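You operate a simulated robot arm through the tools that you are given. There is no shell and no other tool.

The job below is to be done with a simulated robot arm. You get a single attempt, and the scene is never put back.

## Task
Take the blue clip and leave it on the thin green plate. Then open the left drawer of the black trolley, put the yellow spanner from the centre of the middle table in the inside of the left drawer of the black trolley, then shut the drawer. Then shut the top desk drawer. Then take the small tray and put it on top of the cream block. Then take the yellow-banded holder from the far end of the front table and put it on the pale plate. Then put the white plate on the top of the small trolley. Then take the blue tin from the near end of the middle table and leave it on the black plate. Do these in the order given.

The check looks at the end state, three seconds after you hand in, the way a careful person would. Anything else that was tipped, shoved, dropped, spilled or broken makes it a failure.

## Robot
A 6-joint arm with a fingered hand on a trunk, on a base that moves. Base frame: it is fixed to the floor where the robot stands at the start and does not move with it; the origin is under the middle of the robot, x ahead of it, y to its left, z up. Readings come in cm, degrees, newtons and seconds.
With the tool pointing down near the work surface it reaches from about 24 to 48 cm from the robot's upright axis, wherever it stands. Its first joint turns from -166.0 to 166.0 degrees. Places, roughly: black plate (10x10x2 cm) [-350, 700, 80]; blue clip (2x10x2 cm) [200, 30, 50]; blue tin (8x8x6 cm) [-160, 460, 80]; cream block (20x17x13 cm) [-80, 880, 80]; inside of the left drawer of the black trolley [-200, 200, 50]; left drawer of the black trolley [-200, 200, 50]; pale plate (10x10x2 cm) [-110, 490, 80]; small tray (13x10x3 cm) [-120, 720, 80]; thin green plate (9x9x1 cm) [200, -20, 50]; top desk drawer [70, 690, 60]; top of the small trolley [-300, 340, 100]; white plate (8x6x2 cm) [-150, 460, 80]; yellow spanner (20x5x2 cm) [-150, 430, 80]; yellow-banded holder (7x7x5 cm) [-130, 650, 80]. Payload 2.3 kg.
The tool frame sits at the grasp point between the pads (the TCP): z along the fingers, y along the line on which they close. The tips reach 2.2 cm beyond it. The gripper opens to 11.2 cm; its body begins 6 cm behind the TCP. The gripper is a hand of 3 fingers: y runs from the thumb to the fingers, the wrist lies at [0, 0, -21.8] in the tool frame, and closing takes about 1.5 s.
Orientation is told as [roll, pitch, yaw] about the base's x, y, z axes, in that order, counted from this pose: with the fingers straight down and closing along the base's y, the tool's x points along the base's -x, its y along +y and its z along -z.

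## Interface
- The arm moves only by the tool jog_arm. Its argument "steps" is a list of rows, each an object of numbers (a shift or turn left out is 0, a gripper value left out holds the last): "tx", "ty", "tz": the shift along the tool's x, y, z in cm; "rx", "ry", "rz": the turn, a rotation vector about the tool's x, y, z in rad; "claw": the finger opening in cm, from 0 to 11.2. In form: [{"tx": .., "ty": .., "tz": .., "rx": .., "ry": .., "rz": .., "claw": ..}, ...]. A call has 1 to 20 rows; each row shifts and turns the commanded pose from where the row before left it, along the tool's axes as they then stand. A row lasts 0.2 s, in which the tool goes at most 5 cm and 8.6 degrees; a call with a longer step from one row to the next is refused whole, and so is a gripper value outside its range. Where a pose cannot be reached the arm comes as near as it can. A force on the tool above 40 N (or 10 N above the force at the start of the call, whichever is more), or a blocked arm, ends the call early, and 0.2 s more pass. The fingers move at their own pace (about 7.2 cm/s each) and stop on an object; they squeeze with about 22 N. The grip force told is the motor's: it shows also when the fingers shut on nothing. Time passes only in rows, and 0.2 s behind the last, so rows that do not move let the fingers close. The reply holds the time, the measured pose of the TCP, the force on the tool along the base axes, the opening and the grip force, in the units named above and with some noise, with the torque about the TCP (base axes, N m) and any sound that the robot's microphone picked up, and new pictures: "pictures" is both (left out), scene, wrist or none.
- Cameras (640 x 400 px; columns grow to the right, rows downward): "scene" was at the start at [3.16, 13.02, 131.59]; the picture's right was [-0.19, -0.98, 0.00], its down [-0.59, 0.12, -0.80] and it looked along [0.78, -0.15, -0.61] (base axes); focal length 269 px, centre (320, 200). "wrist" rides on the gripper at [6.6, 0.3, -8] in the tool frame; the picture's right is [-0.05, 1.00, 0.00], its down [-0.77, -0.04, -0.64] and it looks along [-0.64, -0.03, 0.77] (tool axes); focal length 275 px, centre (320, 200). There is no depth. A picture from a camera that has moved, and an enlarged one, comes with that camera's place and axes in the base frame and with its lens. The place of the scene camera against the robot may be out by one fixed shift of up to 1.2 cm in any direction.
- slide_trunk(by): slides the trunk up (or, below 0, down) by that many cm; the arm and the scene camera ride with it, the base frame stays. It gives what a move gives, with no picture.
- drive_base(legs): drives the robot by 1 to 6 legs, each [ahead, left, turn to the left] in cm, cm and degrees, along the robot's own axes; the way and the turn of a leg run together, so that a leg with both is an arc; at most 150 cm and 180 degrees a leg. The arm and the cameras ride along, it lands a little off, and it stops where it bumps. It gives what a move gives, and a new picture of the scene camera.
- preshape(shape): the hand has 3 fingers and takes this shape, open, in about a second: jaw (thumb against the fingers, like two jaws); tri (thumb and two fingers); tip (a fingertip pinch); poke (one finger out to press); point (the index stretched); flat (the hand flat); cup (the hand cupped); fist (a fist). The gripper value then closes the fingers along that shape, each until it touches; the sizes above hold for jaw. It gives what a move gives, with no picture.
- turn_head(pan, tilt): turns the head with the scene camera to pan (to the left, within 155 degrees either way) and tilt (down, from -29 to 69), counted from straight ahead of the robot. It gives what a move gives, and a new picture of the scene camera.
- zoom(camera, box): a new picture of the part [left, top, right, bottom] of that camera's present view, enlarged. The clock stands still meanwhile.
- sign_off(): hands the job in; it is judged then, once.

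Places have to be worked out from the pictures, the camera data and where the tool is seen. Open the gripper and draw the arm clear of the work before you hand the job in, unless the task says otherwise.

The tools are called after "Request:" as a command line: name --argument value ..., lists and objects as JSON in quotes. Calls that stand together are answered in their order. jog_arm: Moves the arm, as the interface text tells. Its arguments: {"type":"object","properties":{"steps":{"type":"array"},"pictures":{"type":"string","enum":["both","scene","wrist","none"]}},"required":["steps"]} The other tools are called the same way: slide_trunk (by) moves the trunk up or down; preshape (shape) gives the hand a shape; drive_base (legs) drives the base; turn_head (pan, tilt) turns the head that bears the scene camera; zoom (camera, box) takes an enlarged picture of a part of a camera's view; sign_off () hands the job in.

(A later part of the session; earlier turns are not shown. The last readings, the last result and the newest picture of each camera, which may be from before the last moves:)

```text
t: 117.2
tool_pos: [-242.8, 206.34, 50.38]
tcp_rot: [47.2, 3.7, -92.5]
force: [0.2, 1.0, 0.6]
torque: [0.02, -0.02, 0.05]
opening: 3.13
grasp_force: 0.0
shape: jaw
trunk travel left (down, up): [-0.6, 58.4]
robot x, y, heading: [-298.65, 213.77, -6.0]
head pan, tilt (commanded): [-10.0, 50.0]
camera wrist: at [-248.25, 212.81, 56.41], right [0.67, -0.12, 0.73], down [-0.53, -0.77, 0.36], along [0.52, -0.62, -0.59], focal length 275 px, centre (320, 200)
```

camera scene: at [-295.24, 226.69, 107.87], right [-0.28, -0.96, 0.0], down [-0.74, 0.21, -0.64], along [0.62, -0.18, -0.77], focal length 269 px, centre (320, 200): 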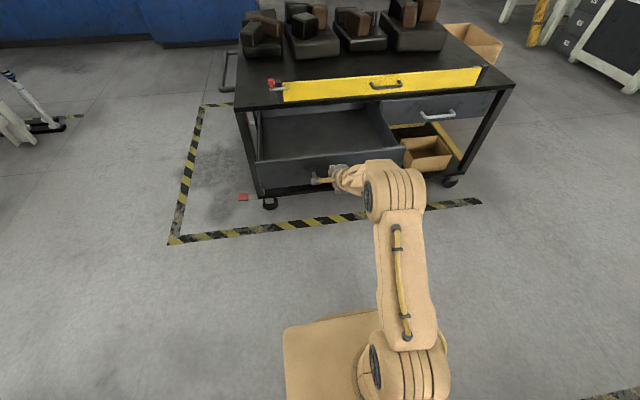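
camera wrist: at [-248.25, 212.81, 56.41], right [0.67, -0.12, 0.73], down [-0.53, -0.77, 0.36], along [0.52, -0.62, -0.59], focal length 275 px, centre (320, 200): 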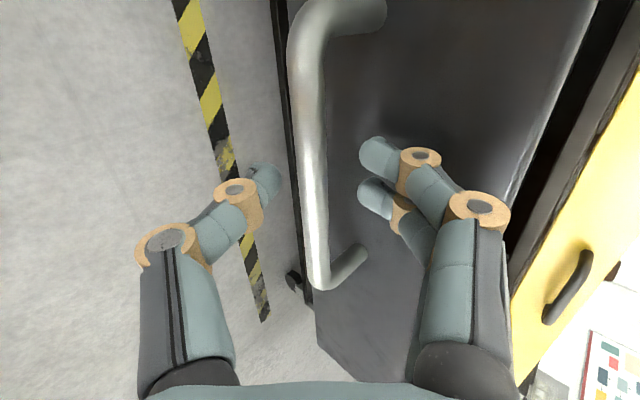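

The handle is released. I back the hand off along the finger axis, raise the trunk and look at the robot's rear and the gap beside the silver trolley.

Request:
jog_arm --steps '[{"tz": -1.5}, {"tz": -2}, {"tz": -2}, {"tz": -2}]' --pictures "none"

Request:
drive_base --legs '[[-10, 0, 0]]'

Request:
slide_trunk --by 22

Request:
turn_head --pan 150 --tilt 69

Request:
turn_head --pan 80 --tilt 40

Request:
turn_head --pan 40 --tilt 35

```text
t: 118.2
tool_pos: [-248.26, 206.17, 55.27]
tcp_rot: [47.2, 3.6, -92.4]
force: [0.0, 1.0, -0.5]
torque: [-0.06, 0.03, 0.02]
opening: 3.19
grasp_force: 0.1
shape: jaw
trunk travel left (down, up): [-0.6, 58.4]
robot x, y, heading: [-298.76, 213.96, -6.1]
head pan, tilt (commanded): [-10.0, 50.0]
```

```text
t: 119.3
tool_pos: [-258.23, 207.29, 55.29]
tcp_rot: [47.2, 3.6, -92.5]
force: [0.1, 0.1, 0.2]
torque: [0.01, 0.05, 0.0]
opening: 3.19
grasp_force: 0.1
shape: jaw
trunk travel left (down, up): [-0.6, 58.4]
robot x, y, heading: [-308.96, 214.42, -5.9]
head pan, tilt (commanded): [-10.0, 50.0]
camera scene: at [-305.31, 227.82, 107.86], right [-0.27, -0.96, 0.0], down [-0.74, 0.21, -0.64], along [0.62, -0.18, -0.77], focal length 269 px, centre (320, 200)
```

scene: 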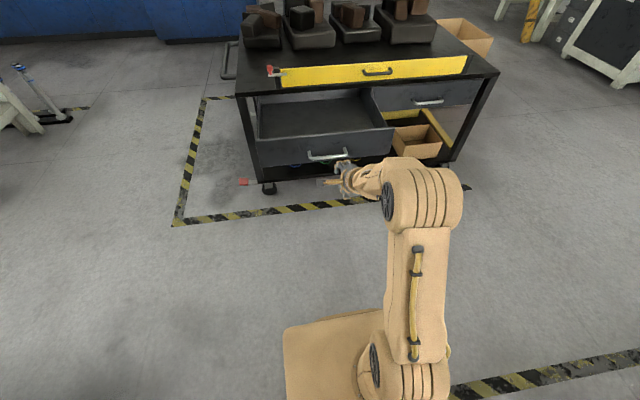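

```text
t: 121.7
tool_pos: [-258.34, 207.25, 77.2]
tcp_rot: [47.2, 3.6, -92.6]
force: [0.9, -0.1, -0.2]
torque: [-0.01, 0.02, 0.02]
opening: 3.16
grasp_force: 0.0
shape: jaw
trunk travel left (down, up): [-22.6, 36.4]
robot x, y, heading: [-308.77, 214.66, -6.0]
head pan, tilt (commanded): [-10.0, 50.0]
```

```text
t: 124.1
tool_pos: [-258.38, 207.38, 77.2]
tcp_rot: [47.2, 3.6, -92.4]
force: [-1.0, -0.3, 0.7]
torque: [0.0, -0.04, -0.03]
opening: 3.16
grasp_force: 0.0
shape: jaw
trunk travel left (down, up): [-22.6, 36.4]
robot x, y, heading: [-308.9, 214.57, -6.0]
head pan, tilt (commanded): [150.0, 68.8]
camera scene: at [-317.25, 233.21, 127.67], right [0.59, 0.81, 0.0], down [0.75, -0.55, -0.36], along [-0.29, 0.21, -0.93], focal length 269 px, centre (320, 200)
```

scene: 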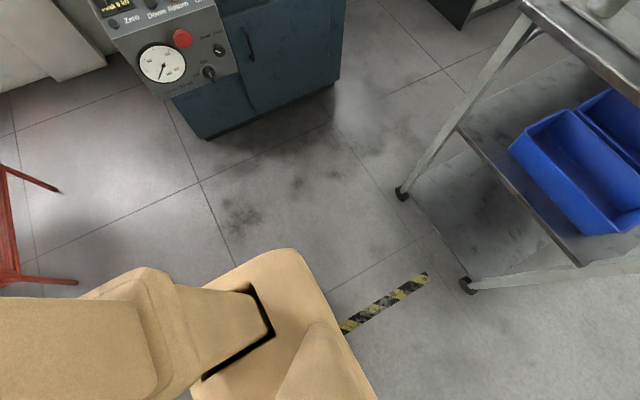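

```text
t: 125.5
tool_pos: [-258.28, 207.49, 77.28]
tcp_rot: [47.3, 3.5, -92.5]
force: [-0.1, 0.2, -0.2]
torque: [0.02, -0.01, -0.02]
opening: 3.16
grasp_force: 0.1
shape: jaw
trunk travel left (down, up): [-22.6, 36.4]
robot x, y, heading: [-308.55, 214.69, -5.7]
head pan, tilt (commanded): [80.0, 40.0]
camera scene: at [-310.4, 238.11, 131.28], right [0.96, -0.27, 0.0], down [-0.18, -0.62, -0.77], along [0.21, 0.74, -0.64], focal length 269 px, centre (320, 200)
```

scene: 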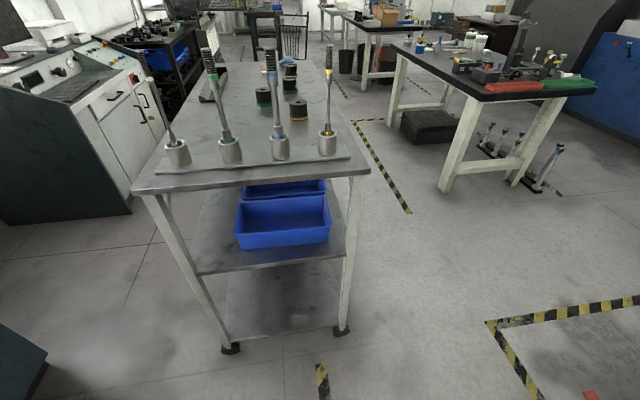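

```text
t: 126.6
tool_pos: [-258.24, 207.37, 77.21]
tcp_rot: [47.3, 3.6, -92.4]
force: [-0.6, 0.0, 0.3]
torque: [-0.01, 0.02, 0.03]
opening: 3.15
grasp_force: 0.0
shape: jaw
trunk travel left (down, up): [-22.6, 36.4]
robot x, y, heading: [-308.67, 214.83, -5.9]
head pan, tilt (commanded): [40.0, 35.0]
camera scene: at [-305.43, 234.87, 132.03], right [0.56, -0.83, 0.0], down [-0.47, -0.32, -0.82], along [0.68, 0.46, -0.57], focal length 269 px, centre (320, 200)
```

scene: 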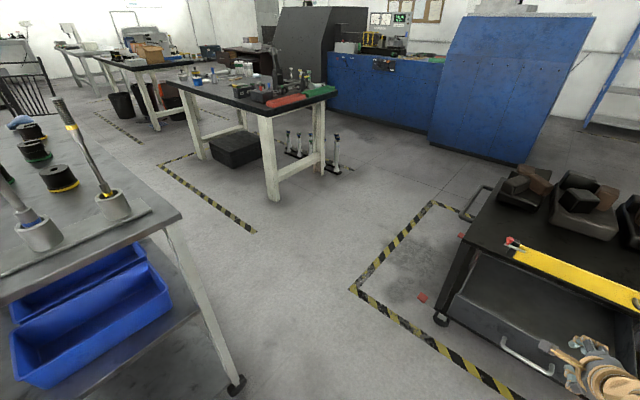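

I now see the middle table spanning roughly x -175…-110, y 360…505. I zoom in on it from here to plan the approach.

Request:
zoom --camera "scene" --box '[150, 40, 350, 165]'

```text
3.20 times, centred on (250, 102) of scene
camera zoom: at [-305.43, 234.87, 132.03], right [0.56, -0.83, 0.0], down [-0.47, -0.32, -0.82], along [0.68, 0.46, -0.57], focal length 861 px, centre (544, 512)
```

zoom: 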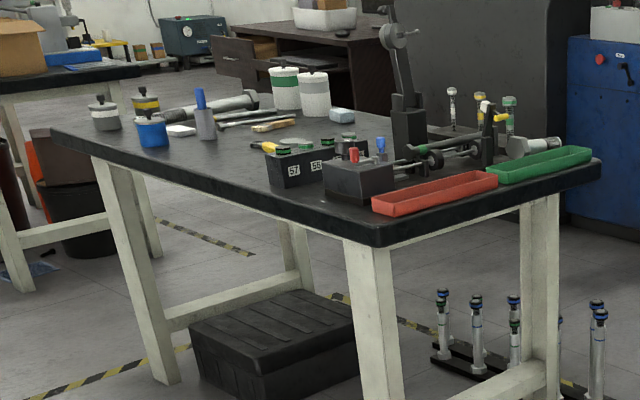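

I fold the arm back to a compact vertical pose, then pass through the 71-cm gap at heading ≈41° and go on toward the middle table's left side.

Request:
jog_arm --steps '[{"ty": -1.7, "tz": -1.83, "rx": 0.15}, {"ty": -1.95, "tz": -1.56, "rx": 0.15}, {"ty": -2.17, "tz": -1.25, "rx": 0.15}, {"ty": -2.33, "tz": -0.91, "rx": 0.15}, {"ty": -2.44, "tz": -0.55, "rx": 0.15}, {"ty": -2.49, "tz": -0.18, "rx": 0.074}, {"ty": -2.5}]' --pictures "none"

Request:
slide_trunk --by 20

Request:
drive_base --legs '[[0, 0, 46.7], [61, 0, 0]]'

```text
t: 128.2
tool_pos: [-275.1, 208.33, 77.33]
tcp_rot: [-0.1, 3.6, -92.3]
force: [-0.3, -0.8, -1.4]
torque: [-0.01, -0.06, -0.01]
opening: 3.19
grasp_force: 0.0
shape: jaw
out of reach, approached as far as the arm can: row 1
trunk travel left (down, up): [-22.6, 36.4]
robot x, y, heading: [-308.82, 214.7, -5.9]
head pan, tilt (commanded): [40.0, 35.0]
```

```text
t: 130.4
tool_pos: [-275.15, 208.21, 97.32]
tcp_rot: [0.0, 3.6, -92.4]
force: [-0.5, 0.2, -0.2]
torque: [0.03, -0.01, 0.02]
opening: 3.17
grasp_force: 0.1
shape: jaw
trunk travel left (down, up): [-42.6, 16.4]
robot x, y, heading: [-308.52, 215.02, -6.1]
head pan, tilt (commanded): [40.0, 35.0]
```

```text
t: 135.9
tool_pos: [-233.54, 273.02, 97.29]
tcp_rot: [0.0, 3.5, -47.4]
force: [0.1, 0.6, -0.6]
torque: [0.02, 0.01, -0.02]
opening: 3.18
grasp_force: 0.1
shape: jaw
trunk travel left (down, up): [-42.6, 16.4]
robot x, y, heading: [-261.73, 253.5, 39.4]
head pan, tilt (commanded): [40.0, 35.0]
camera scene: at [-273.1, 269.96, 152.03], right [0.98, -0.19, 0.0], down [-0.11, -0.56, -0.82], along [0.15, 0.8, -0.57], focal length 269 px, centre (320, 200)
```

scene: 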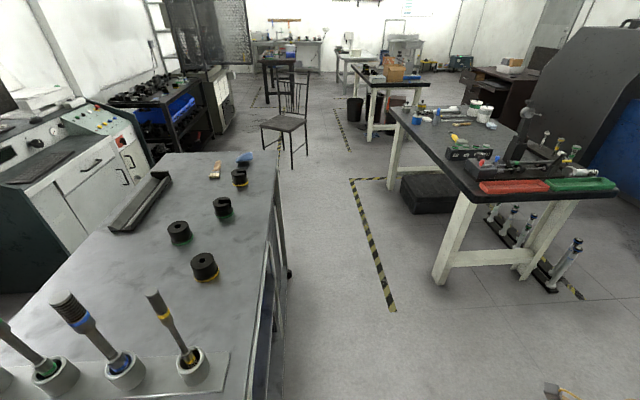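

I'm centred in the gap. I continue 60 cm ahead into the open floor before the middle table, then turn to heading 0.

Request:
drive_base --legs '[[55, 0, 0], [0, 0, -39.4]]'

Request:
turn_head --pan 45 --tilt 30

```text
t: 140.9
tool_pos: [-185.27, 286.51, 97.28]
tcp_rot: [0.1, 3.6, -85.8]
force: [0.7, 1.5, 1.2]
torque: [-0.01, -0.03, 0.03]
opening: 3.21
grasp_force: 0.1
shape: jaw
trunk travel left (down, up): [-42.6, 16.4]
robot x, y, heading: [-219.46, 288.52, 0.7]
head pan, tilt (commanded): [40.0, 35.0]
camera scene: at [-218.39, 309.13, 152.03], right [0.65, -0.76, 0.0], down [-0.43, -0.37, -0.82], along [0.62, 0.53, -0.57], focal length 269 px, centre (320, 200)
```

scene: 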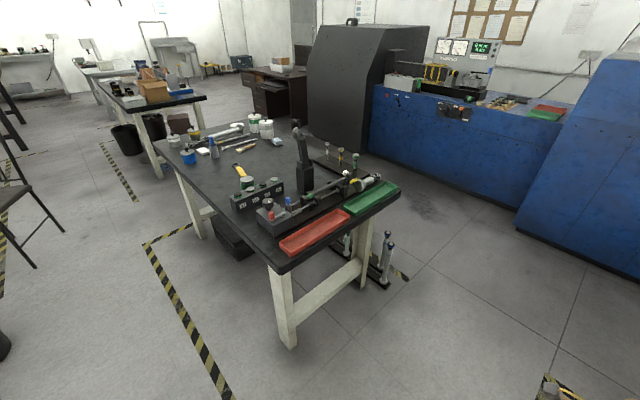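

```text
t: 141.6
tool_pos: [-185.23, 286.45, 97.29]
tcp_rot: [0.0, 3.5, -85.9]
force: [0.5, 0.3, -0.2]
torque: [-0.02, -0.01, 0.0]
opening: 3.21
grasp_force: 0.1
shape: jaw
trunk travel left (down, up): [-42.6, 16.4]
robot x, y, heading: [-219.67, 289.02, 0.6]
head pan, tilt (commanded): [45.0, 30.0]
camera scene: at [-218.76, 309.86, 152.81], right [0.72, -0.7, 0.0], down [-0.35, -0.36, -0.87], along [0.6, 0.62, -0.5], focal length 269 px, centre (320, 200)
```

scene: 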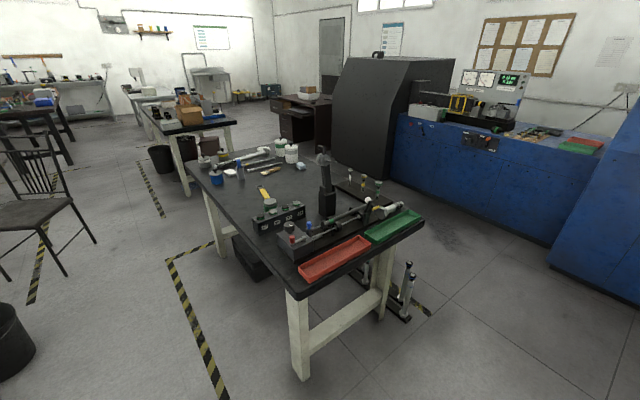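

Now the whole middle table is visible. I zoom in on its objects.

Request:
zoom --camera "scene" --box '[190, 130, 350, 230]'

Request:
zoom --camera "scene" --box '[200, 135, 312, 205]'

```text
4.00 times, centred on (270, 180) of scene
camera zoom: at [-218.76, 309.86, 152.81], right [0.72, -0.7, 0.0], down [-0.35, -0.36, -0.87], along [0.6, 0.62, -0.5], focal length 1077 px, centre (520, 280)
```

zoom: 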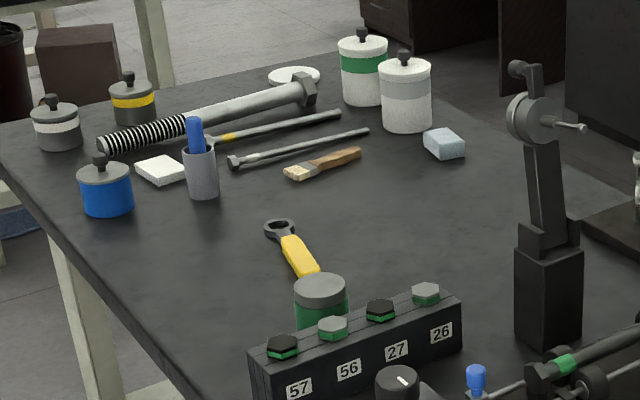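

```text
5.71 times, centred on (256, 170) of scene
camera zoom: at [-218.76, 309.86, 152.81], right [0.72, -0.7, 0.0], down [-0.35, -0.36, -0.87], along [0.6, 0.62, -0.5], focal length 1538 px, centre (686, 371)
```

zoom: 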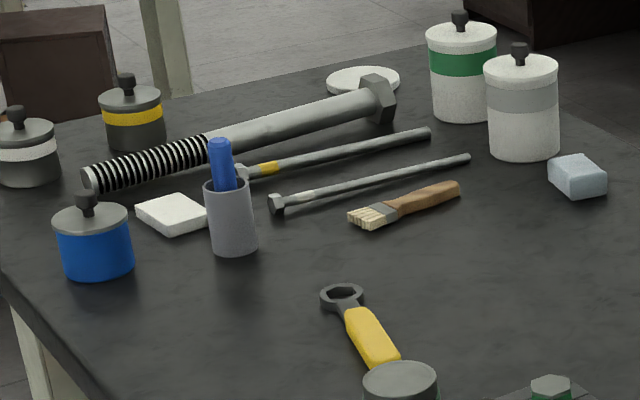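

The yellow spanner lies around (-149, 427), mostly along y, next to a green tin and the numbered rack. I strafe left along the table to y≈427 keeping clear of its edge (x≈-172), then look down on it.

Request:
drive_base --legs '[[-10, 0, -0.6], [0, 137, 0]]'

Request:
turn_head --pan -5 --tilt 45

```text
t: 149.1
tool_pos: [-195.32, 421.27, 97.28]
tcp_rot: [0.0, 3.6, -86.5]
force: [-0.4, 0.8, 0.2]
torque: [-0.01, 0.01, 0.0]
opening: 3.19
grasp_force: 0.0
shape: jaw
trunk travel left (down, up): [-42.6, 16.4]
robot x, y, heading: [-229.5, 424.2, -0.1]
head pan, tilt (commanded): [45.0, 30.0]
camera scene: at [-228.46, 445.2, 152.81], right [0.71, -0.71, 0.0], down [-0.35, -0.35, -0.87], along [0.61, 0.61, -0.5], focal length 269 px, centre (320, 200)
```

scene: 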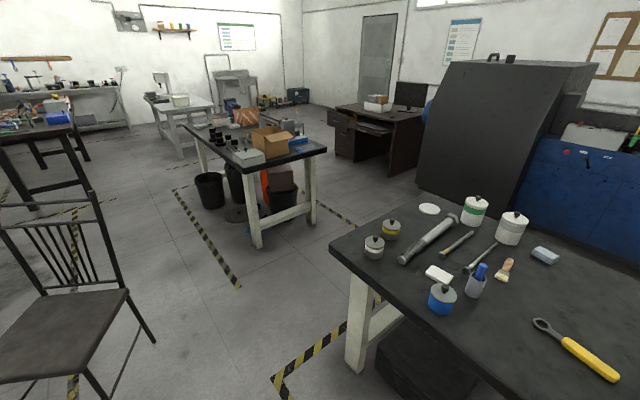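

```text
t: 150.3
tool_pos: [-195.3, 421.34, 97.32]
tcp_rot: [0.0, 3.7, -86.5]
force: [0.4, 0.8, 0.6]
torque: [0.0, -0.02, -0.03]
opening: 3.18
grasp_force: 0.0
shape: jaw
trunk travel left (down, up): [-42.6, 16.4]
robot x, y, heading: [-229.65, 424.31, 0.2]
head pan, tilt (commanded): [-5.0, 45.0]
camera scene: at [-226.74, 438.08, 150.55], right [-0.09, -1.0, 0.0], down [-0.7, 0.06, -0.71], along [0.7, -0.06, -0.71], focal length 269 px, centre (320, 200)
```

scene: 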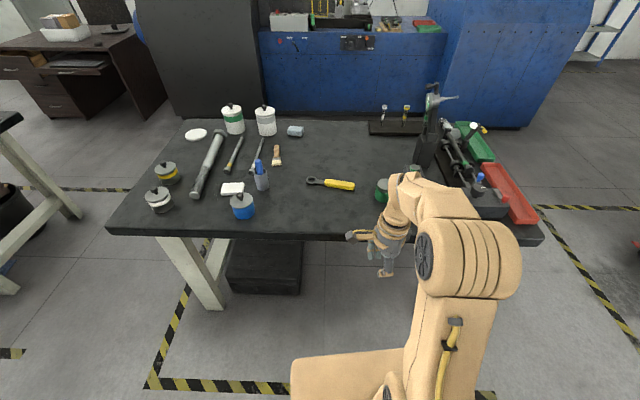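

I have a clear view of the table top; I zoom in on the spanner to measure it.

Request:
zoom --camera "scene" --box '[290, 155, 402, 225]'

```text
5.71 times, centred on (346, 190) of scene
camera zoom: at [-226.74, 438.08, 150.55], right [-0.09, -1.0, 0.0], down [-0.7, 0.06, -0.71], along [0.7, -0.06, -0.71], focal length 1538 px, centre (171, 257)
```

zoom: 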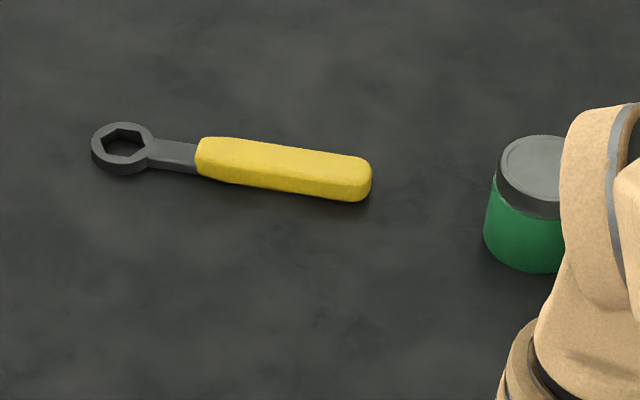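

The spanner's centre is (-148.8, 427), pointing 74.5° from x. I turn and level the hand to close across it, open to 7 cm, and drive up to the table (axis x≈-194).

Request:
jog_arm --steps '[{"rz": 0.11, "claw": 7}, {"rz": 0.11}, {"rz": 0.11}, {"ry": -0.063}]' --pictures "none"

Request:
drive_base --legs '[[35.5, 5.5, 0]]'

Request:
jog_arm --steps '[{"ty": 0}]' --pictures "wrist"

```text
t: 151.3
tool_pos: [-195.35, 421.38, 97.33]
tcp_rot: [-1.1, -0.3, -105.4]
force: [-0.6, 0.1, 0.2]
torque: [0.03, 0.03, -0.06]
opening: 6.97
grasp_force: 0.0
shape: jaw
trunk travel left (down, up): [-42.6, 16.4]
robot x, y, heading: [-229.5, 424.33, 0.2]
head pan, tilt (commanded): [-5.0, 45.0]
```

```text
t: 153.6
tool_pos: [-159.44, 426.85, 97.32]
tcp_rot: [-1.2, -0.2, -105.1]
force: [-0.1, -0.7, 0.1]
torque: [0.0, 0.0, 0.03]
opening: 6.97
grasp_force: 0.1
shape: jaw
trunk travel left (down, up): [-42.6, 16.4]
robot x, y, heading: [-193.59, 429.4, 0.1]
head pan, tilt (commanded): [-5.0, 45.0]
camera scene: at [-190.83, 443.55, 150.55], right [-0.08, -1.0, 0.0], down [-0.7, 0.06, -0.71], along [0.7, -0.06, -0.71], focal length 269 px, centre (320, 200)
```

scene: 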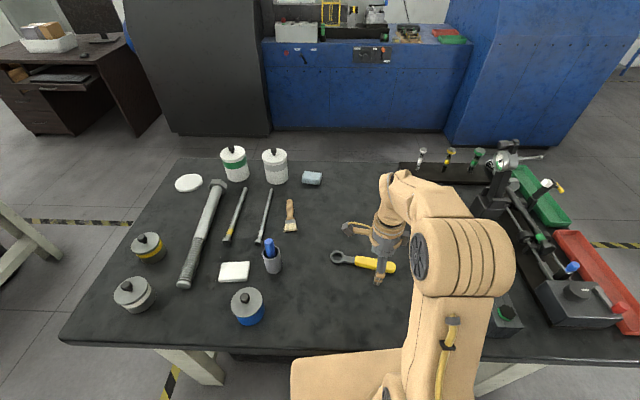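

```text
t: 154.0
tool_pos: [-159.49, 426.76, 97.31]
tcp_rot: [-1.1, -0.1, -105.2]
force: [0.7, -0.1, -1.0]
torque: [0.01, -0.01, 0.01]
opening: 6.96
grasp_force: 0.0
shape: jaw
trunk travel left (down, up): [-42.6, 16.4]
robot x, y, heading: [-193.78, 429.64, 0.0]
head pan, tilt (commanded): [-5.0, 45.0]
camera wrist: at [-157.31, 433.12, 105.3], right [0.95, -0.31, -0.02], down [-0.22, -0.74, 0.64], along [-0.21, -0.6, -0.77], focal length 275 px, centre (320, 200)
```

wrist: 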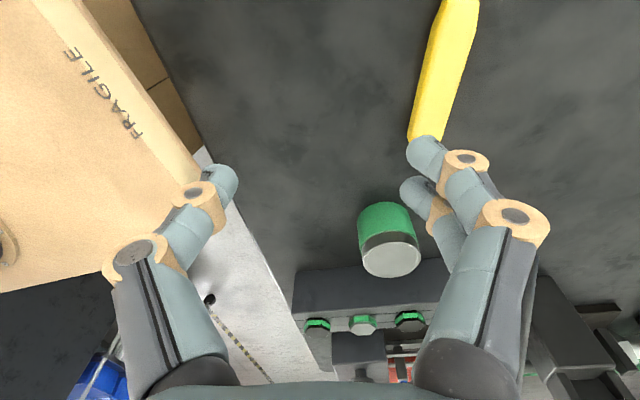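

The wrist view puts the spanner's middle near (-150, 426.5). I move over it at height and check.

Request:
jog_arm --steps '[{"ty": 3.08, "tx": 0.73}, {"ty": 3.08, "tx": 0.73}, {"ty": 3.08, "tx": 0.73}, {"tz": 2}, {"tz": 2}]' --pictures "wrist"

```text
t: 155.2
tool_pos: [-149.83, 426.6, 93.17]
tcp_rot: [-1.2, -0.2, -105.2]
force: [0.0, 0.2, -0.3]
torque: [0.01, 0.01, -0.01]
opening: 6.95
grasp_force: 0.1
shape: jaw
trunk travel left (down, up): [-42.6, 16.4]
robot x, y, heading: [-193.41, 429.86, 0.3]
head pan, tilt (commanded): [-5.0, 45.0]
camera wrist: at [-147.82, 432.88, 101.17], right [0.95, -0.31, -0.02], down [-0.22, -0.74, 0.64], along [-0.21, -0.6, -0.77], focal length 275 px, centre (320, 200)
```

wrist: 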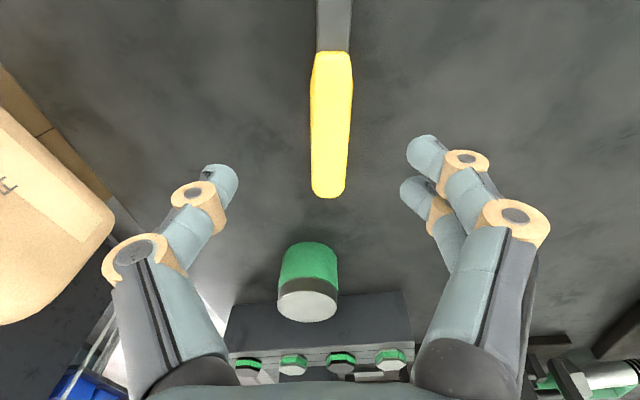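

The handle is aligned; only a 0.5 cm shift is needed. I lower most of the way and check again.

Request:
jog_arm --steps '[{"ty": 0.5, "tz": 2}, {"tz": 2.5}, {"tz": 2.5}, {"tz": 1.5}]' --pictures "wrist"

```text
t: 156.2
tool_pos: [-149.76, 426.45, 84.7]
tcp_rot: [-1.1, -0.3, -105.2]
force: [0.4, 0.3, -0.2]
torque: [0.0, 0.01, -0.05]
opening: 6.96
grasp_force: 0.0
shape: jaw
trunk travel left (down, up): [-42.6, 16.4]
robot x, y, heading: [-193.67, 429.8, 0.2]
head pan, tilt (commanded): [-5.0, 45.0]
camera wrist: at [-147.64, 432.71, 92.64], right [0.95, -0.31, -0.02], down [-0.22, -0.74, 0.64], along [-0.21, -0.6, -0.77], focal length 275 px, centre (320, 200)
```

wrist: 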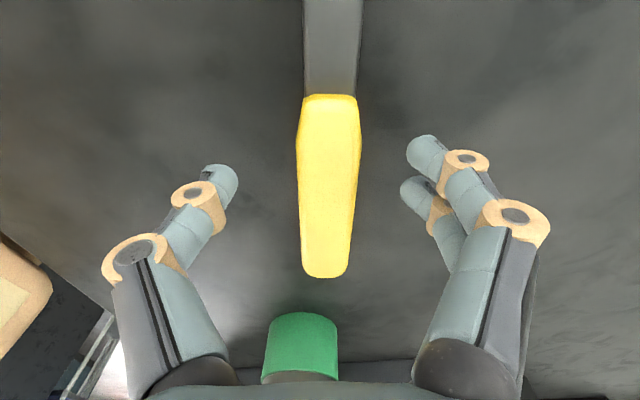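

Good alignment. I lower the final 2 cm and close on the handle.

Request:
jog_arm --steps '[{"tz": 1}, {"tz": 0.6}, {"tz": 0.4}, {"claw": 4}, {"claw": 2}, {"claw": 0}, {"claw": 0}, {"claw": 0}, {"claw": 0}, {"claw": 0}]' --pictures "wrist"

```text
t: 158.4
tool_pos: [-149.8, 426.51, 82.49]
tcp_rot: [-1.2, -0.2, -105.2]
force: [-0.7, 0.2, 0.2]
torque: [-0.06, 0.02, -0.02]
opening: 2.42
grasp_force: 22.1
shape: jaw
trunk travel left (down, up): [-42.6, 16.4]
robot x, y, heading: [-193.55, 429.76, -0.0]
head pan, tilt (commanded): [-5.0, 45.0]
camera wrist: at [-147.62, 432.77, 90.54], right [0.95, -0.31, -0.02], down [-0.22, -0.74, 0.64], along [-0.21, -0.6, -0.77], focal length 275 px, centre (320, 200)
```

wrist: 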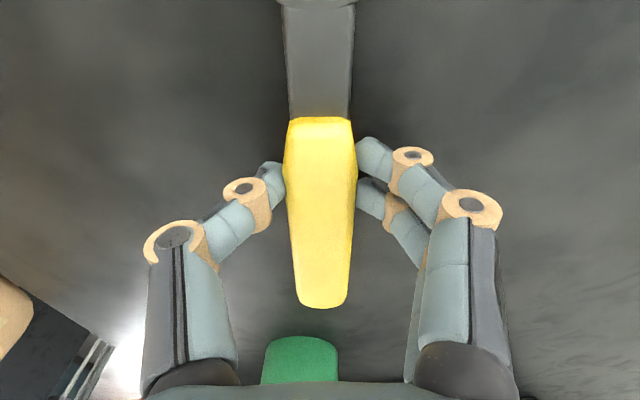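

Gripped (2.42 cm, 22 N). I lift the spanner straight up 12 cm and check that it hangs firmly.

Request:
jog_arm --steps '[{"tz": -1}, {"tz": -3}, {"tz": -4}, {"tz": -4}, {"tz": 0}]' --pictures "wrist"

```text
t: 159.6
tool_pos: [-149.49, 426.55, 94.53]
tcp_rot: [-1.2, -0.1, -105.2]
force: [-0.4, -0.1, -2.8]
torque: [0.03, -0.03, 0.01]
opening: 2.42
grasp_force: 21.7
shape: jaw
trunk travel left (down, up): [-42.6, 16.4]
robot x, y, heading: [-193.6, 429.48, 0.4]
head pan, tilt (commanded): [-5.0, 45.0]
camera wrist: at [-147.33, 432.85, 102.61], right [0.95, -0.31, -0.02], down [-0.22, -0.74, 0.64], along [-0.21, -0.6, -0.77], focal length 275 px, centre (320, 200)
```

wrist: 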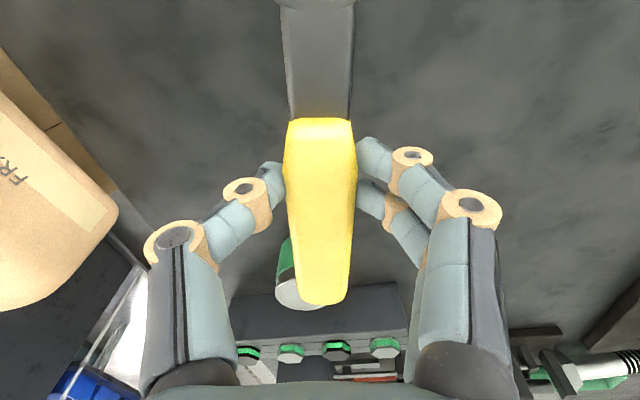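

The spanner is firmly held and level. I retract it toward the robot, back away from the table and return to the gap's line.

Request:
jog_arm --steps '[{"ty": -3.54, "tx": -0.96}, {"ty": -3.54, "tx": -0.96}, {"ty": -3.54, "tx": -0.96}]' --pictures "none"

Request:
drive_base --legs '[[-38, 0, 0], [0, -141, 0], [13, 0, 0], [0, 0, 39.4]]'

```text
t: 160.4
tool_pos: [-160.5, 426.45, 95.01]
tcp_rot: [-1.1, -0.3, -105.2]
force: [0.0, 0.6, -2.7]
torque: [0.0, -0.06, 0.03]
opening: 2.4
grasp_force: 21.9
shape: jaw
trunk travel left (down, up): [-42.6, 16.4]
robot x, y, heading: [-193.47, 429.87, 0.1]
head pan, tilt (commanded): [-5.0, 45.0]
```

```text
t: 172.3
tool_pos: [-189.95, 304.19, 94.98]
tcp_rot: [-1.3, -0.1, -65.6]
force: [-0.3, 0.3, -2.8]
torque: [0.03, 0.01, 0.02]
opening: 2.4
grasp_force: 22.0
shape: jaw
trunk travel left (down, up): [-42.6, 16.4]
robot x, y, heading: [-217.19, 285.61, 39.9]
head pan, tilt (commanded): [-5.0, 45.0]
camera scene: at [-223.6, 297.59, 150.55], right [0.57, -0.82, 0.0], down [-0.58, -0.4, -0.71], along [0.58, 0.4, -0.71], focal length 269 px, centre (320, 200)
```

scene: 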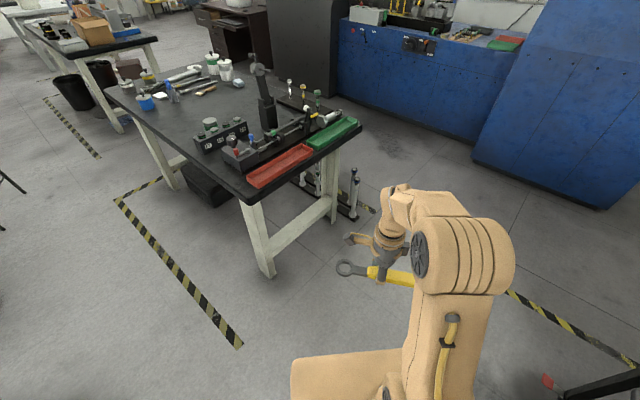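

Holding well. I shift 4 cm left to be on the gap's centre line and back through it.

Request:
drive_base --legs '[[0, 4.2, 0], [-117, 0, 0], [0, 0, -46]]'

Request:
turn_head --pan -5 --tilt 45

```text
t: 181.0
tool_pos: [-279.97, 205.63, 95.03]
tcp_rot: [-1.2, -0.2, -113.2]
force: [0.3, -0.1, -3.5]
torque: [0.03, -0.02, -0.05]
opening: 2.37
grasp_force: 22.1
shape: jaw
trunk travel left (down, up): [-42.6, 16.4]
robot x, y, heading: [-312.54, 213.45, -8.0]
head pan, tilt (commanded): [-5.0, 45.0]
camera scene: at [-307.92, 226.74, 150.55], right [-0.22, -0.97, 0.0], down [-0.69, 0.16, -0.71], along [0.69, -0.16, -0.71], focal length 269 px, centre (320, 200)
```

scene: 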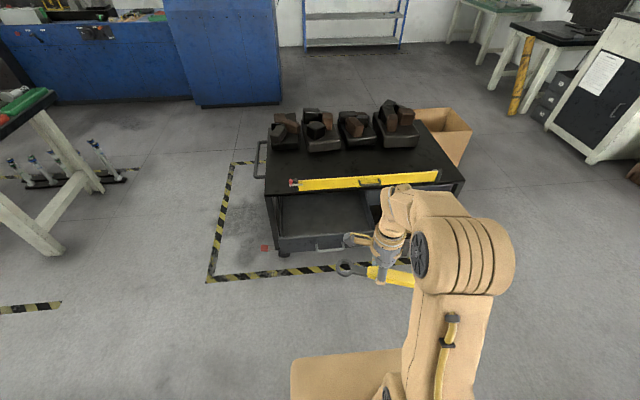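

```text
t: 181.6
tool_pos: [-280.2, 205.5, 94.96]
tcp_rot: [-1.1, -0.2, -113.3]
force: [0.0, -0.3, -3.1]
torque: [0.07, -0.03, 0.01]
opening: 2.4
grasp_force: 22.5
shape: jaw
trunk travel left (down, up): [-42.6, 16.4]
robot x, y, heading: [-312.8, 213.01, -7.7]
head pan, tilt (commanded): [-5.0, 45.0]
camera scene: at [-307.93, 226.74, 150.55], right [-0.22, -0.97, 0.0], down [-0.69, 0.16, -0.71], along [0.69, -0.16, -0.71], focal length 269 px, centre (320, 200)
```

scene: 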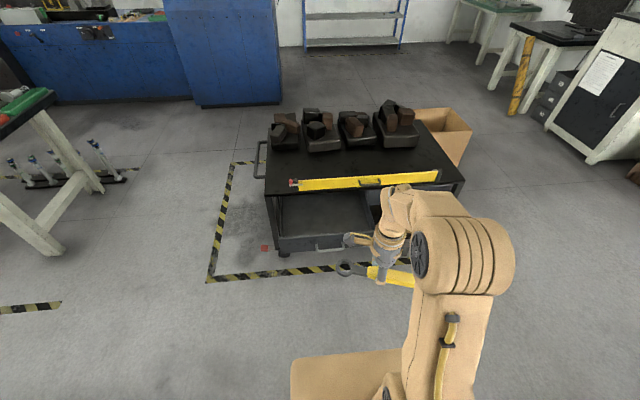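

Back in front of the open drawer. I zoom in to measure its opening.

Request:
zoom --camera "scene" --box '[250, 160, 410, 260]'

```text
4.00 times, centred on (330, 210) of scene
camera zoom: at [-307.93, 226.74, 150.55], right [-0.22, -0.97, 0.0], down [-0.69, 0.16, -0.71], along [0.69, -0.16, -0.71], focal length 1077 px, centre (280, 160)
```

zoom: 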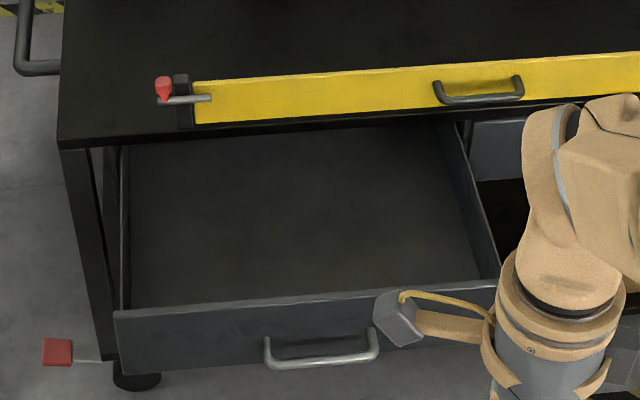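

The drawer's open area centres near (-225, 205.5), its floor at z≈45. I drive up (reach 43 cm), keeping the spanner high, then align it with the drawer.

Request:
drive_base --legs '[[45, 7, 0.2]]'

Request:
jog_arm --steps '[{"rz": -0.138}, {"rz": -0.138}, {"ty": 3.3}, {"ty": 3.3}, {"ty": 3.3}]' --pictures "both"

```text
t: 184.3
tool_pos: [-234.24, 205.63, 95.0]
tcp_rot: [-1.1, -0.2, -113.7]
force: [-0.1, 0.2, -2.7]
torque: [-0.01, 0.01, -0.01]
opening: 2.39
grasp_force: 22.0
shape: jaw
trunk travel left (down, up): [-42.6, 16.4]
robot x, y, heading: [-266.79, 213.72, -8.4]
head pan, tilt (commanded): [-5.0, 45.0]
camera scene: at [-261.95, 227.09, 150.55], right [-0.23, -0.97, 0.0], down [-0.69, 0.16, -0.71], along [0.69, -0.16, -0.71], focal length 269 px, centre (320, 200)
```

scene: 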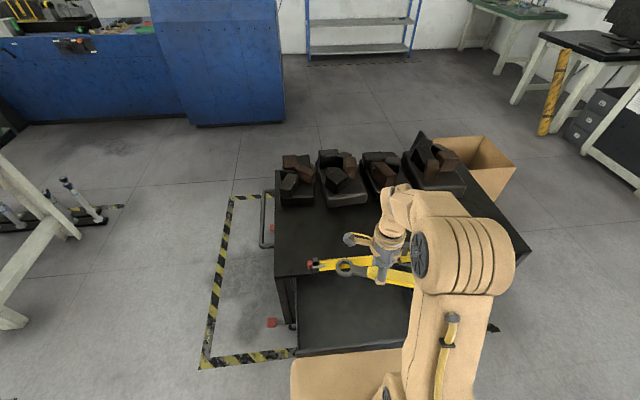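

```text
t: 185.5
tool_pos: [-224.39, 204.31, 94.78]
tcp_rot: [-1.2, 0.2, -97.9]
force: [0.1, 0.4, -3.1]
torque: [0.02, -0.02, 0.0]
opening: 2.39
grasp_force: 22.1
shape: jaw
trunk travel left (down, up): [-42.6, 16.4]
robot x, y, heading: [-266.55, 213.45, -8.1]
head pan, tilt (commanded): [-5.0, 45.0]
camera scene: at [-261.9, 227.07, 150.55], right [-0.23, -0.97, 0.0], down [-0.69, 0.16, -0.71], along [0.69, -0.16, -0.71], focal length 269 px, centre (320, 200)
camera wrist: at [-223.14, 210.85, 102.85], right [0.98, -0.18, -0.02], down [-0.13, -0.76, 0.63], along [-0.13, -0.62, -0.77], focal length 275 px, centre (320, 200)
```

scene: 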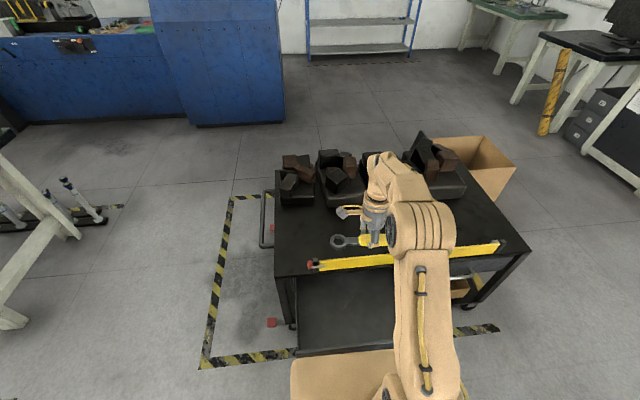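
wrist: 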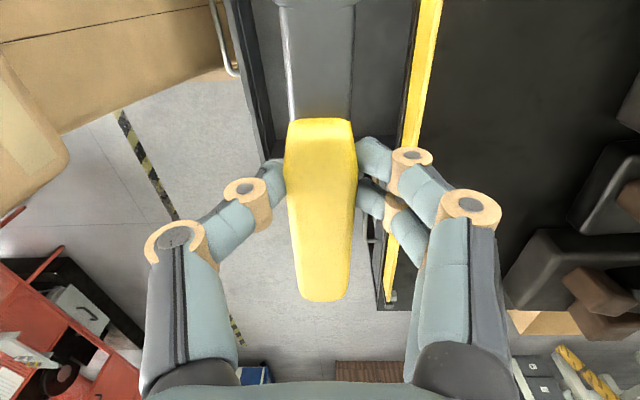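

I zoom the wrist view to see how the spanner lies relative to the drawer front and the table edge.

Request:
zoom --camera "wrist" --box '[180, 0, 460, 175]'

```text
2.29 times, centred on (320, 88) of wrist
camera zoom: at [-223.14, 210.85, 102.85], right [0.98, -0.18, -0.02], down [-0.13, -0.76, 0.63], along [-0.13, -0.62, -0.77], focal length 629 px, centre (320, 457)
```

zoom: 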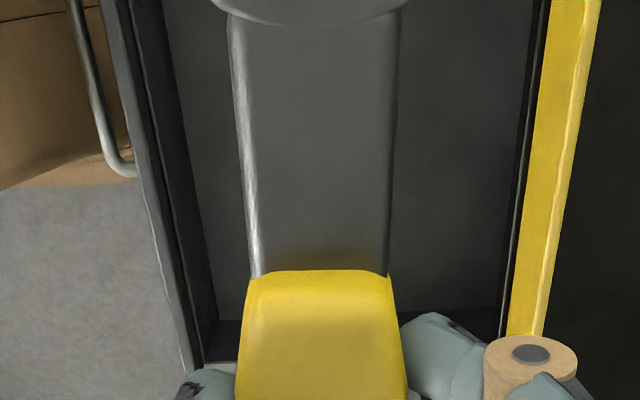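

The spanner is centred between the drawer front (≈11.5 cm) and the table edge (≈11.5 cm). I lower it straight down by the trunk, first 30 cm.

Request:
slide_trunk --by -32

Request:
jog_arm --steps '[{"tz": 0}]' --pictures "both"

```text
t: 188.7
tool_pos: [-224.46, 204.41, 62.8]
tcp_rot: [-1.1, 0.1, -97.9]
force: [-0.1, 0.6, -2.9]
torque: [0.04, 0.02, -0.02]
opening: 2.36
grasp_force: 22.1
shape: jaw
trunk travel left (down, up): [-10.6, 48.4]
robot x, y, heading: [-266.86, 213.32, -8.1]
head pan, tilt (commanded): [-5.0, 45.0]
```

```text
t: 189.1
tool_pos: [-224.53, 204.47, 62.79]
tcp_rot: [-1.2, 0.2, -97.9]
force: [-0.4, 0.8, -1.6]
torque: [0.02, -0.02, 0.01]
opening: 2.37
grasp_force: 22.3
shape: jaw
trunk travel left (down, up): [-10.6, 48.4]
robot x, y, heading: [-266.55, 213.27, -8.2]
head pan, tilt (commanded): [-5.0, 45.0]
camera scene: at [-262.01, 227.09, 118.55], right [-0.23, -0.97, 0.0], down [-0.69, 0.16, -0.71], along [0.69, -0.16, -0.71], focal length 269 px, centre (320, 200)
camera wrist: at [-223.23, 210.85, 70.9], right [0.98, -0.18, -0.02], down [-0.13, -0.76, 0.63], along [-0.13, -0.62, -0.77], focal length 275 px, centre (320, 200)
```

scene: 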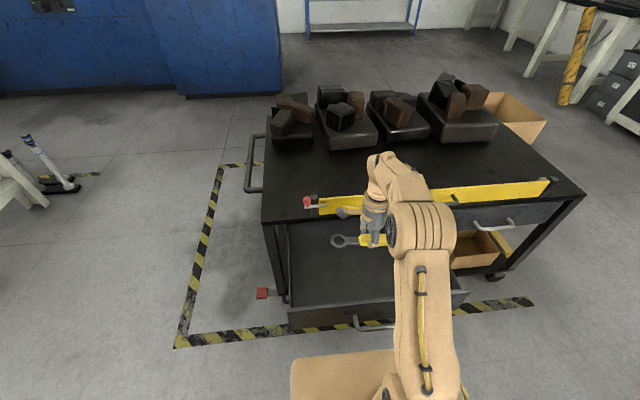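
wrist: 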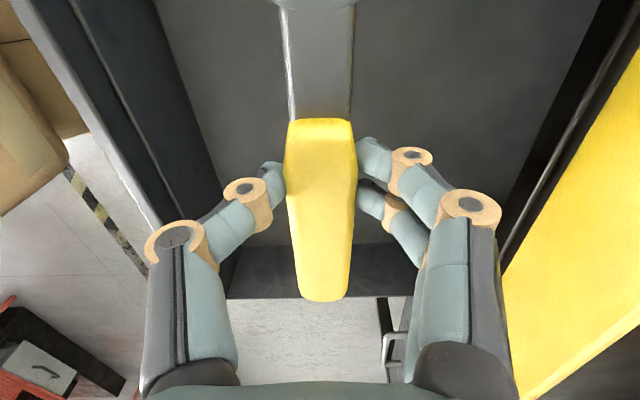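

Clear on all sides. I lower the trunk another 10.4 cm, then finish with small arm steps.

Request:
slide_trunk --by -10.4

Request:
jog_arm --steps '[{"tz": 1}, {"tz": 0.7}, {"tz": 0.5}, {"tz": 0.5}]' --pictures "both"

```text
t: 190.5
tool_pos: [-224.45, 204.44, 52.54]
tcp_rot: [-1.2, 0.2, -97.9]
force: [-1.1, -0.2, -2.3]
torque: [0.04, 0.03, 0.02]
opening: 2.38
grasp_force: 22.4
shape: jaw
trunk travel left (down, up): [-0.2, 58.8]
robot x, y, heading: [-266.48, 213.49, -8.4]
head pan, tilt (commanded): [-5.0, 45.0]
```

```text
t: 191.5
tool_pos: [-224.64, 204.43, 49.73]
tcp_rot: [-1.2, 0.2, -97.9]
force: [-0.4, 0.1, -1.7]
torque: [0.03, 0.01, 0.04]
opening: 2.38
grasp_force: 21.5
shape: jaw
trunk travel left (down, up): [-0.2, 58.8]
robot x, y, heading: [-266.88, 213.54, -8.5]
head pan, tilt (commanded): [-5.0, 45.0]
camera scene: at [-262.01, 227.09, 108.15], right [-0.23, -0.97, 0.0], down [-0.69, 0.16, -0.71], along [0.69, -0.16, -0.71], focal length 269 px, centre (320, 200)
camera wrist: at [-223.31, 210.89, 57.73], right [0.98, -0.18, -0.02], down [-0.13, -0.76, 0.63], along [-0.13, -0.62, -0.77], focal length 275 px, centre (320, 200)
```

scene: 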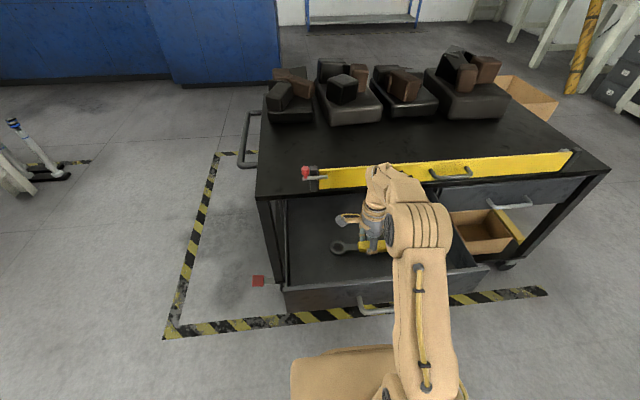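
wrist: 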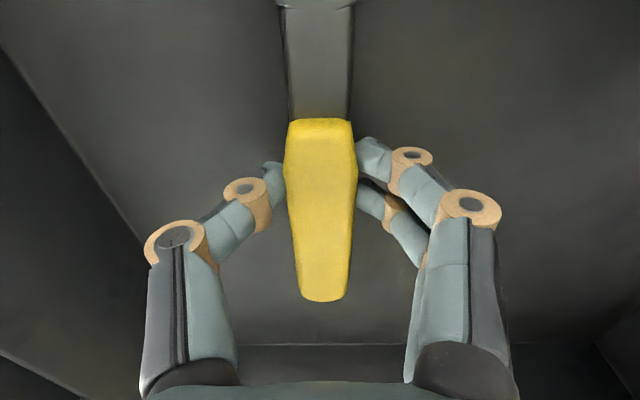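

Inside the drawer now, close to its floor. I continue down in small steps until contact shows.

Request:
jog_arm --steps '[{"tz": 0.3}, {"tz": 0.3}, {"tz": 0.3}]' --pictures "none"

Request:
jog_arm --steps '[{"tz": 0.2}, {"tz": 0.2}, {"tz": 0.2}]' --pictures "wrist"

```text
t: 192.3
tool_pos: [-224.67, 204.41, 48.8]
tcp_rot: [-1.3, 0.1, -97.8]
force: [-0.3, -0.6, -3.5]
torque: [-0.02, 0.0, 0.03]
opening: 2.4
grasp_force: 21.8
shape: jaw
trunk travel left (down, up): [-0.2, 58.8]
robot x, y, heading: [-266.85, 213.38, -8.3]
head pan, tilt (commanded): [-5.0, 45.0]
```

```text
t: 193.1
tool_pos: [-224.58, 204.43, 48.28]
tcp_rot: [-1.2, 0.2, -97.9]
force: [-0.5, -0.3, -1.8]
torque: [-0.05, -0.02, -0.03]
opening: 2.33
grasp_force: 22.2
shape: jaw
trunk travel left (down, up): [-0.2, 58.8]
robot x, y, heading: [-266.93, 213.76, -8.2]
head pan, tilt (commanded): [-5.0, 45.0]
camera wrist: at [-223.27, 210.85, 56.32], right [0.98, -0.18, -0.02], down [-0.13, -0.76, 0.63], along [-0.13, -0.62, -0.77], focal length 275 px, centre (320, 200)
```

wrist: 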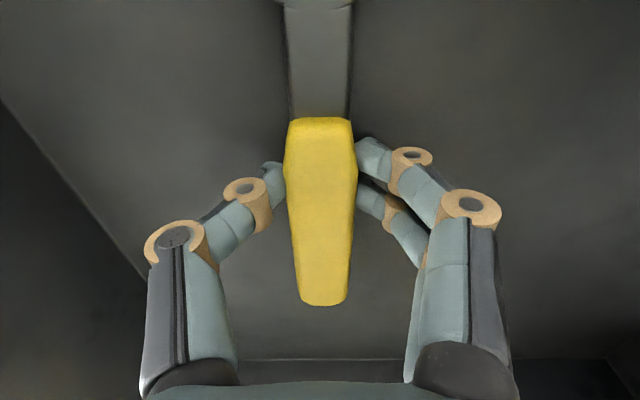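

No contact yet; a bit further down.

Request:
jog_arm --steps '[{"tz": 0.2}, {"tz": 0.2}, {"tz": 0.2}, {"tz": 0.2}]' --pictures "none"

Request:
jog_arm --steps '[{"tz": 0.2}, {"tz": 0.2}, {"tz": 0.2}]' --pictures "wrist"

```text
t: 194.1
tool_pos: [-224.59, 204.47, 47.71]
tcp_rot: [-0.8, 0.1, -98.0]
force: [1.8, -2.3, 31.1]
torque: [-0.04, -0.1, 0.01]
opening: 2.63
grasp_force: 22.4
shape: jaw
trunk travel left (down, up): [-0.2, 58.8]
robot x, y, heading: [-267.15, 213.65, -8.3]
head pan, tilt (commanded): [-5.0, 45.0]
```

```text
t: 194.5
tool_pos: [-224.41, 204.48, 47.68]
tcp_rot: [-0.5, 0.2, -97.9]
force: [0.8, -0.7, 29.6]
torque: [-0.02, -0.04, 0.02]
opening: 2.83
grasp_force: 22.0
shape: jaw
trunk travel left (down, up): [-0.2, 58.8]
robot x, y, heading: [-266.65, 213.58, -8.1]
head pan, tilt (commanded): [-5.0, 45.0]
stopped in row 2: the force on the tool passed its limit at 43 N (the readings are from after the stop); the commanded pose is now the measured one
camera wrist: at [-223.33, 210.89, 55.71], right [0.98, -0.18, -0.01], down [-0.14, -0.76, 0.64], along [-0.12, -0.62, -0.77], focal length 275 px, centre (320, 200)
```

wrist: 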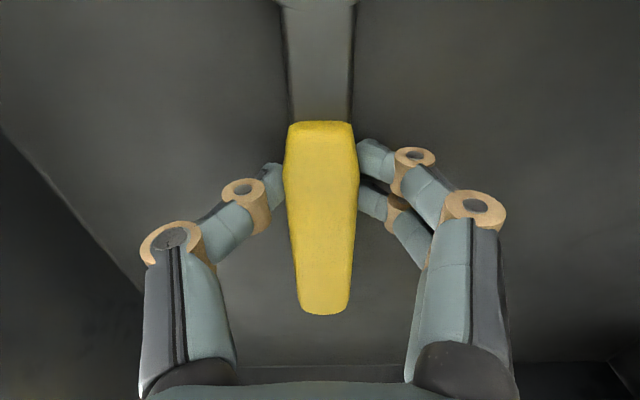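

The spanner is on the drawer floor (contact ~30 N). I back off slightly, open the fingers, and rise.

Request:
jog_arm --steps '[{"tz": -0.25}, {"claw": 3.2}, {"claw": 4}, {"claw": 5}, {"tz": -0.5, "claw": 5.5}, {"tz": -1.5}, {"tz": -2}, {"tz": 0}]' --pictures "wrist"

```text
t: 196.3
tool_pos: [-224.35, 204.28, 51.75]
tcp_rot: [-0.9, 0.1, -97.8]
force: [0.5, 1.3, -0.2]
torque: [0.02, 0.01, -0.02]
opening: 5.43
grasp_force: 0.0
shape: jaw
trunk travel left (down, up): [-0.2, 58.8]
robot x, y, heading: [-266.71, 213.52, -8.4]
head pan, tilt (commanded): [-5.0, 45.0]
camera wrist: at [-223.1, 210.73, 59.77], right [0.98, -0.18, -0.02], down [-0.13, -0.76, 0.63], along [-0.13, -0.62, -0.77], focal length 275 px, centre (320, 200)
```

wrist: 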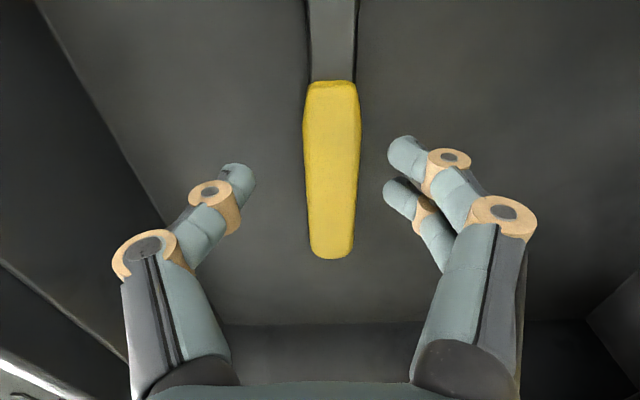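

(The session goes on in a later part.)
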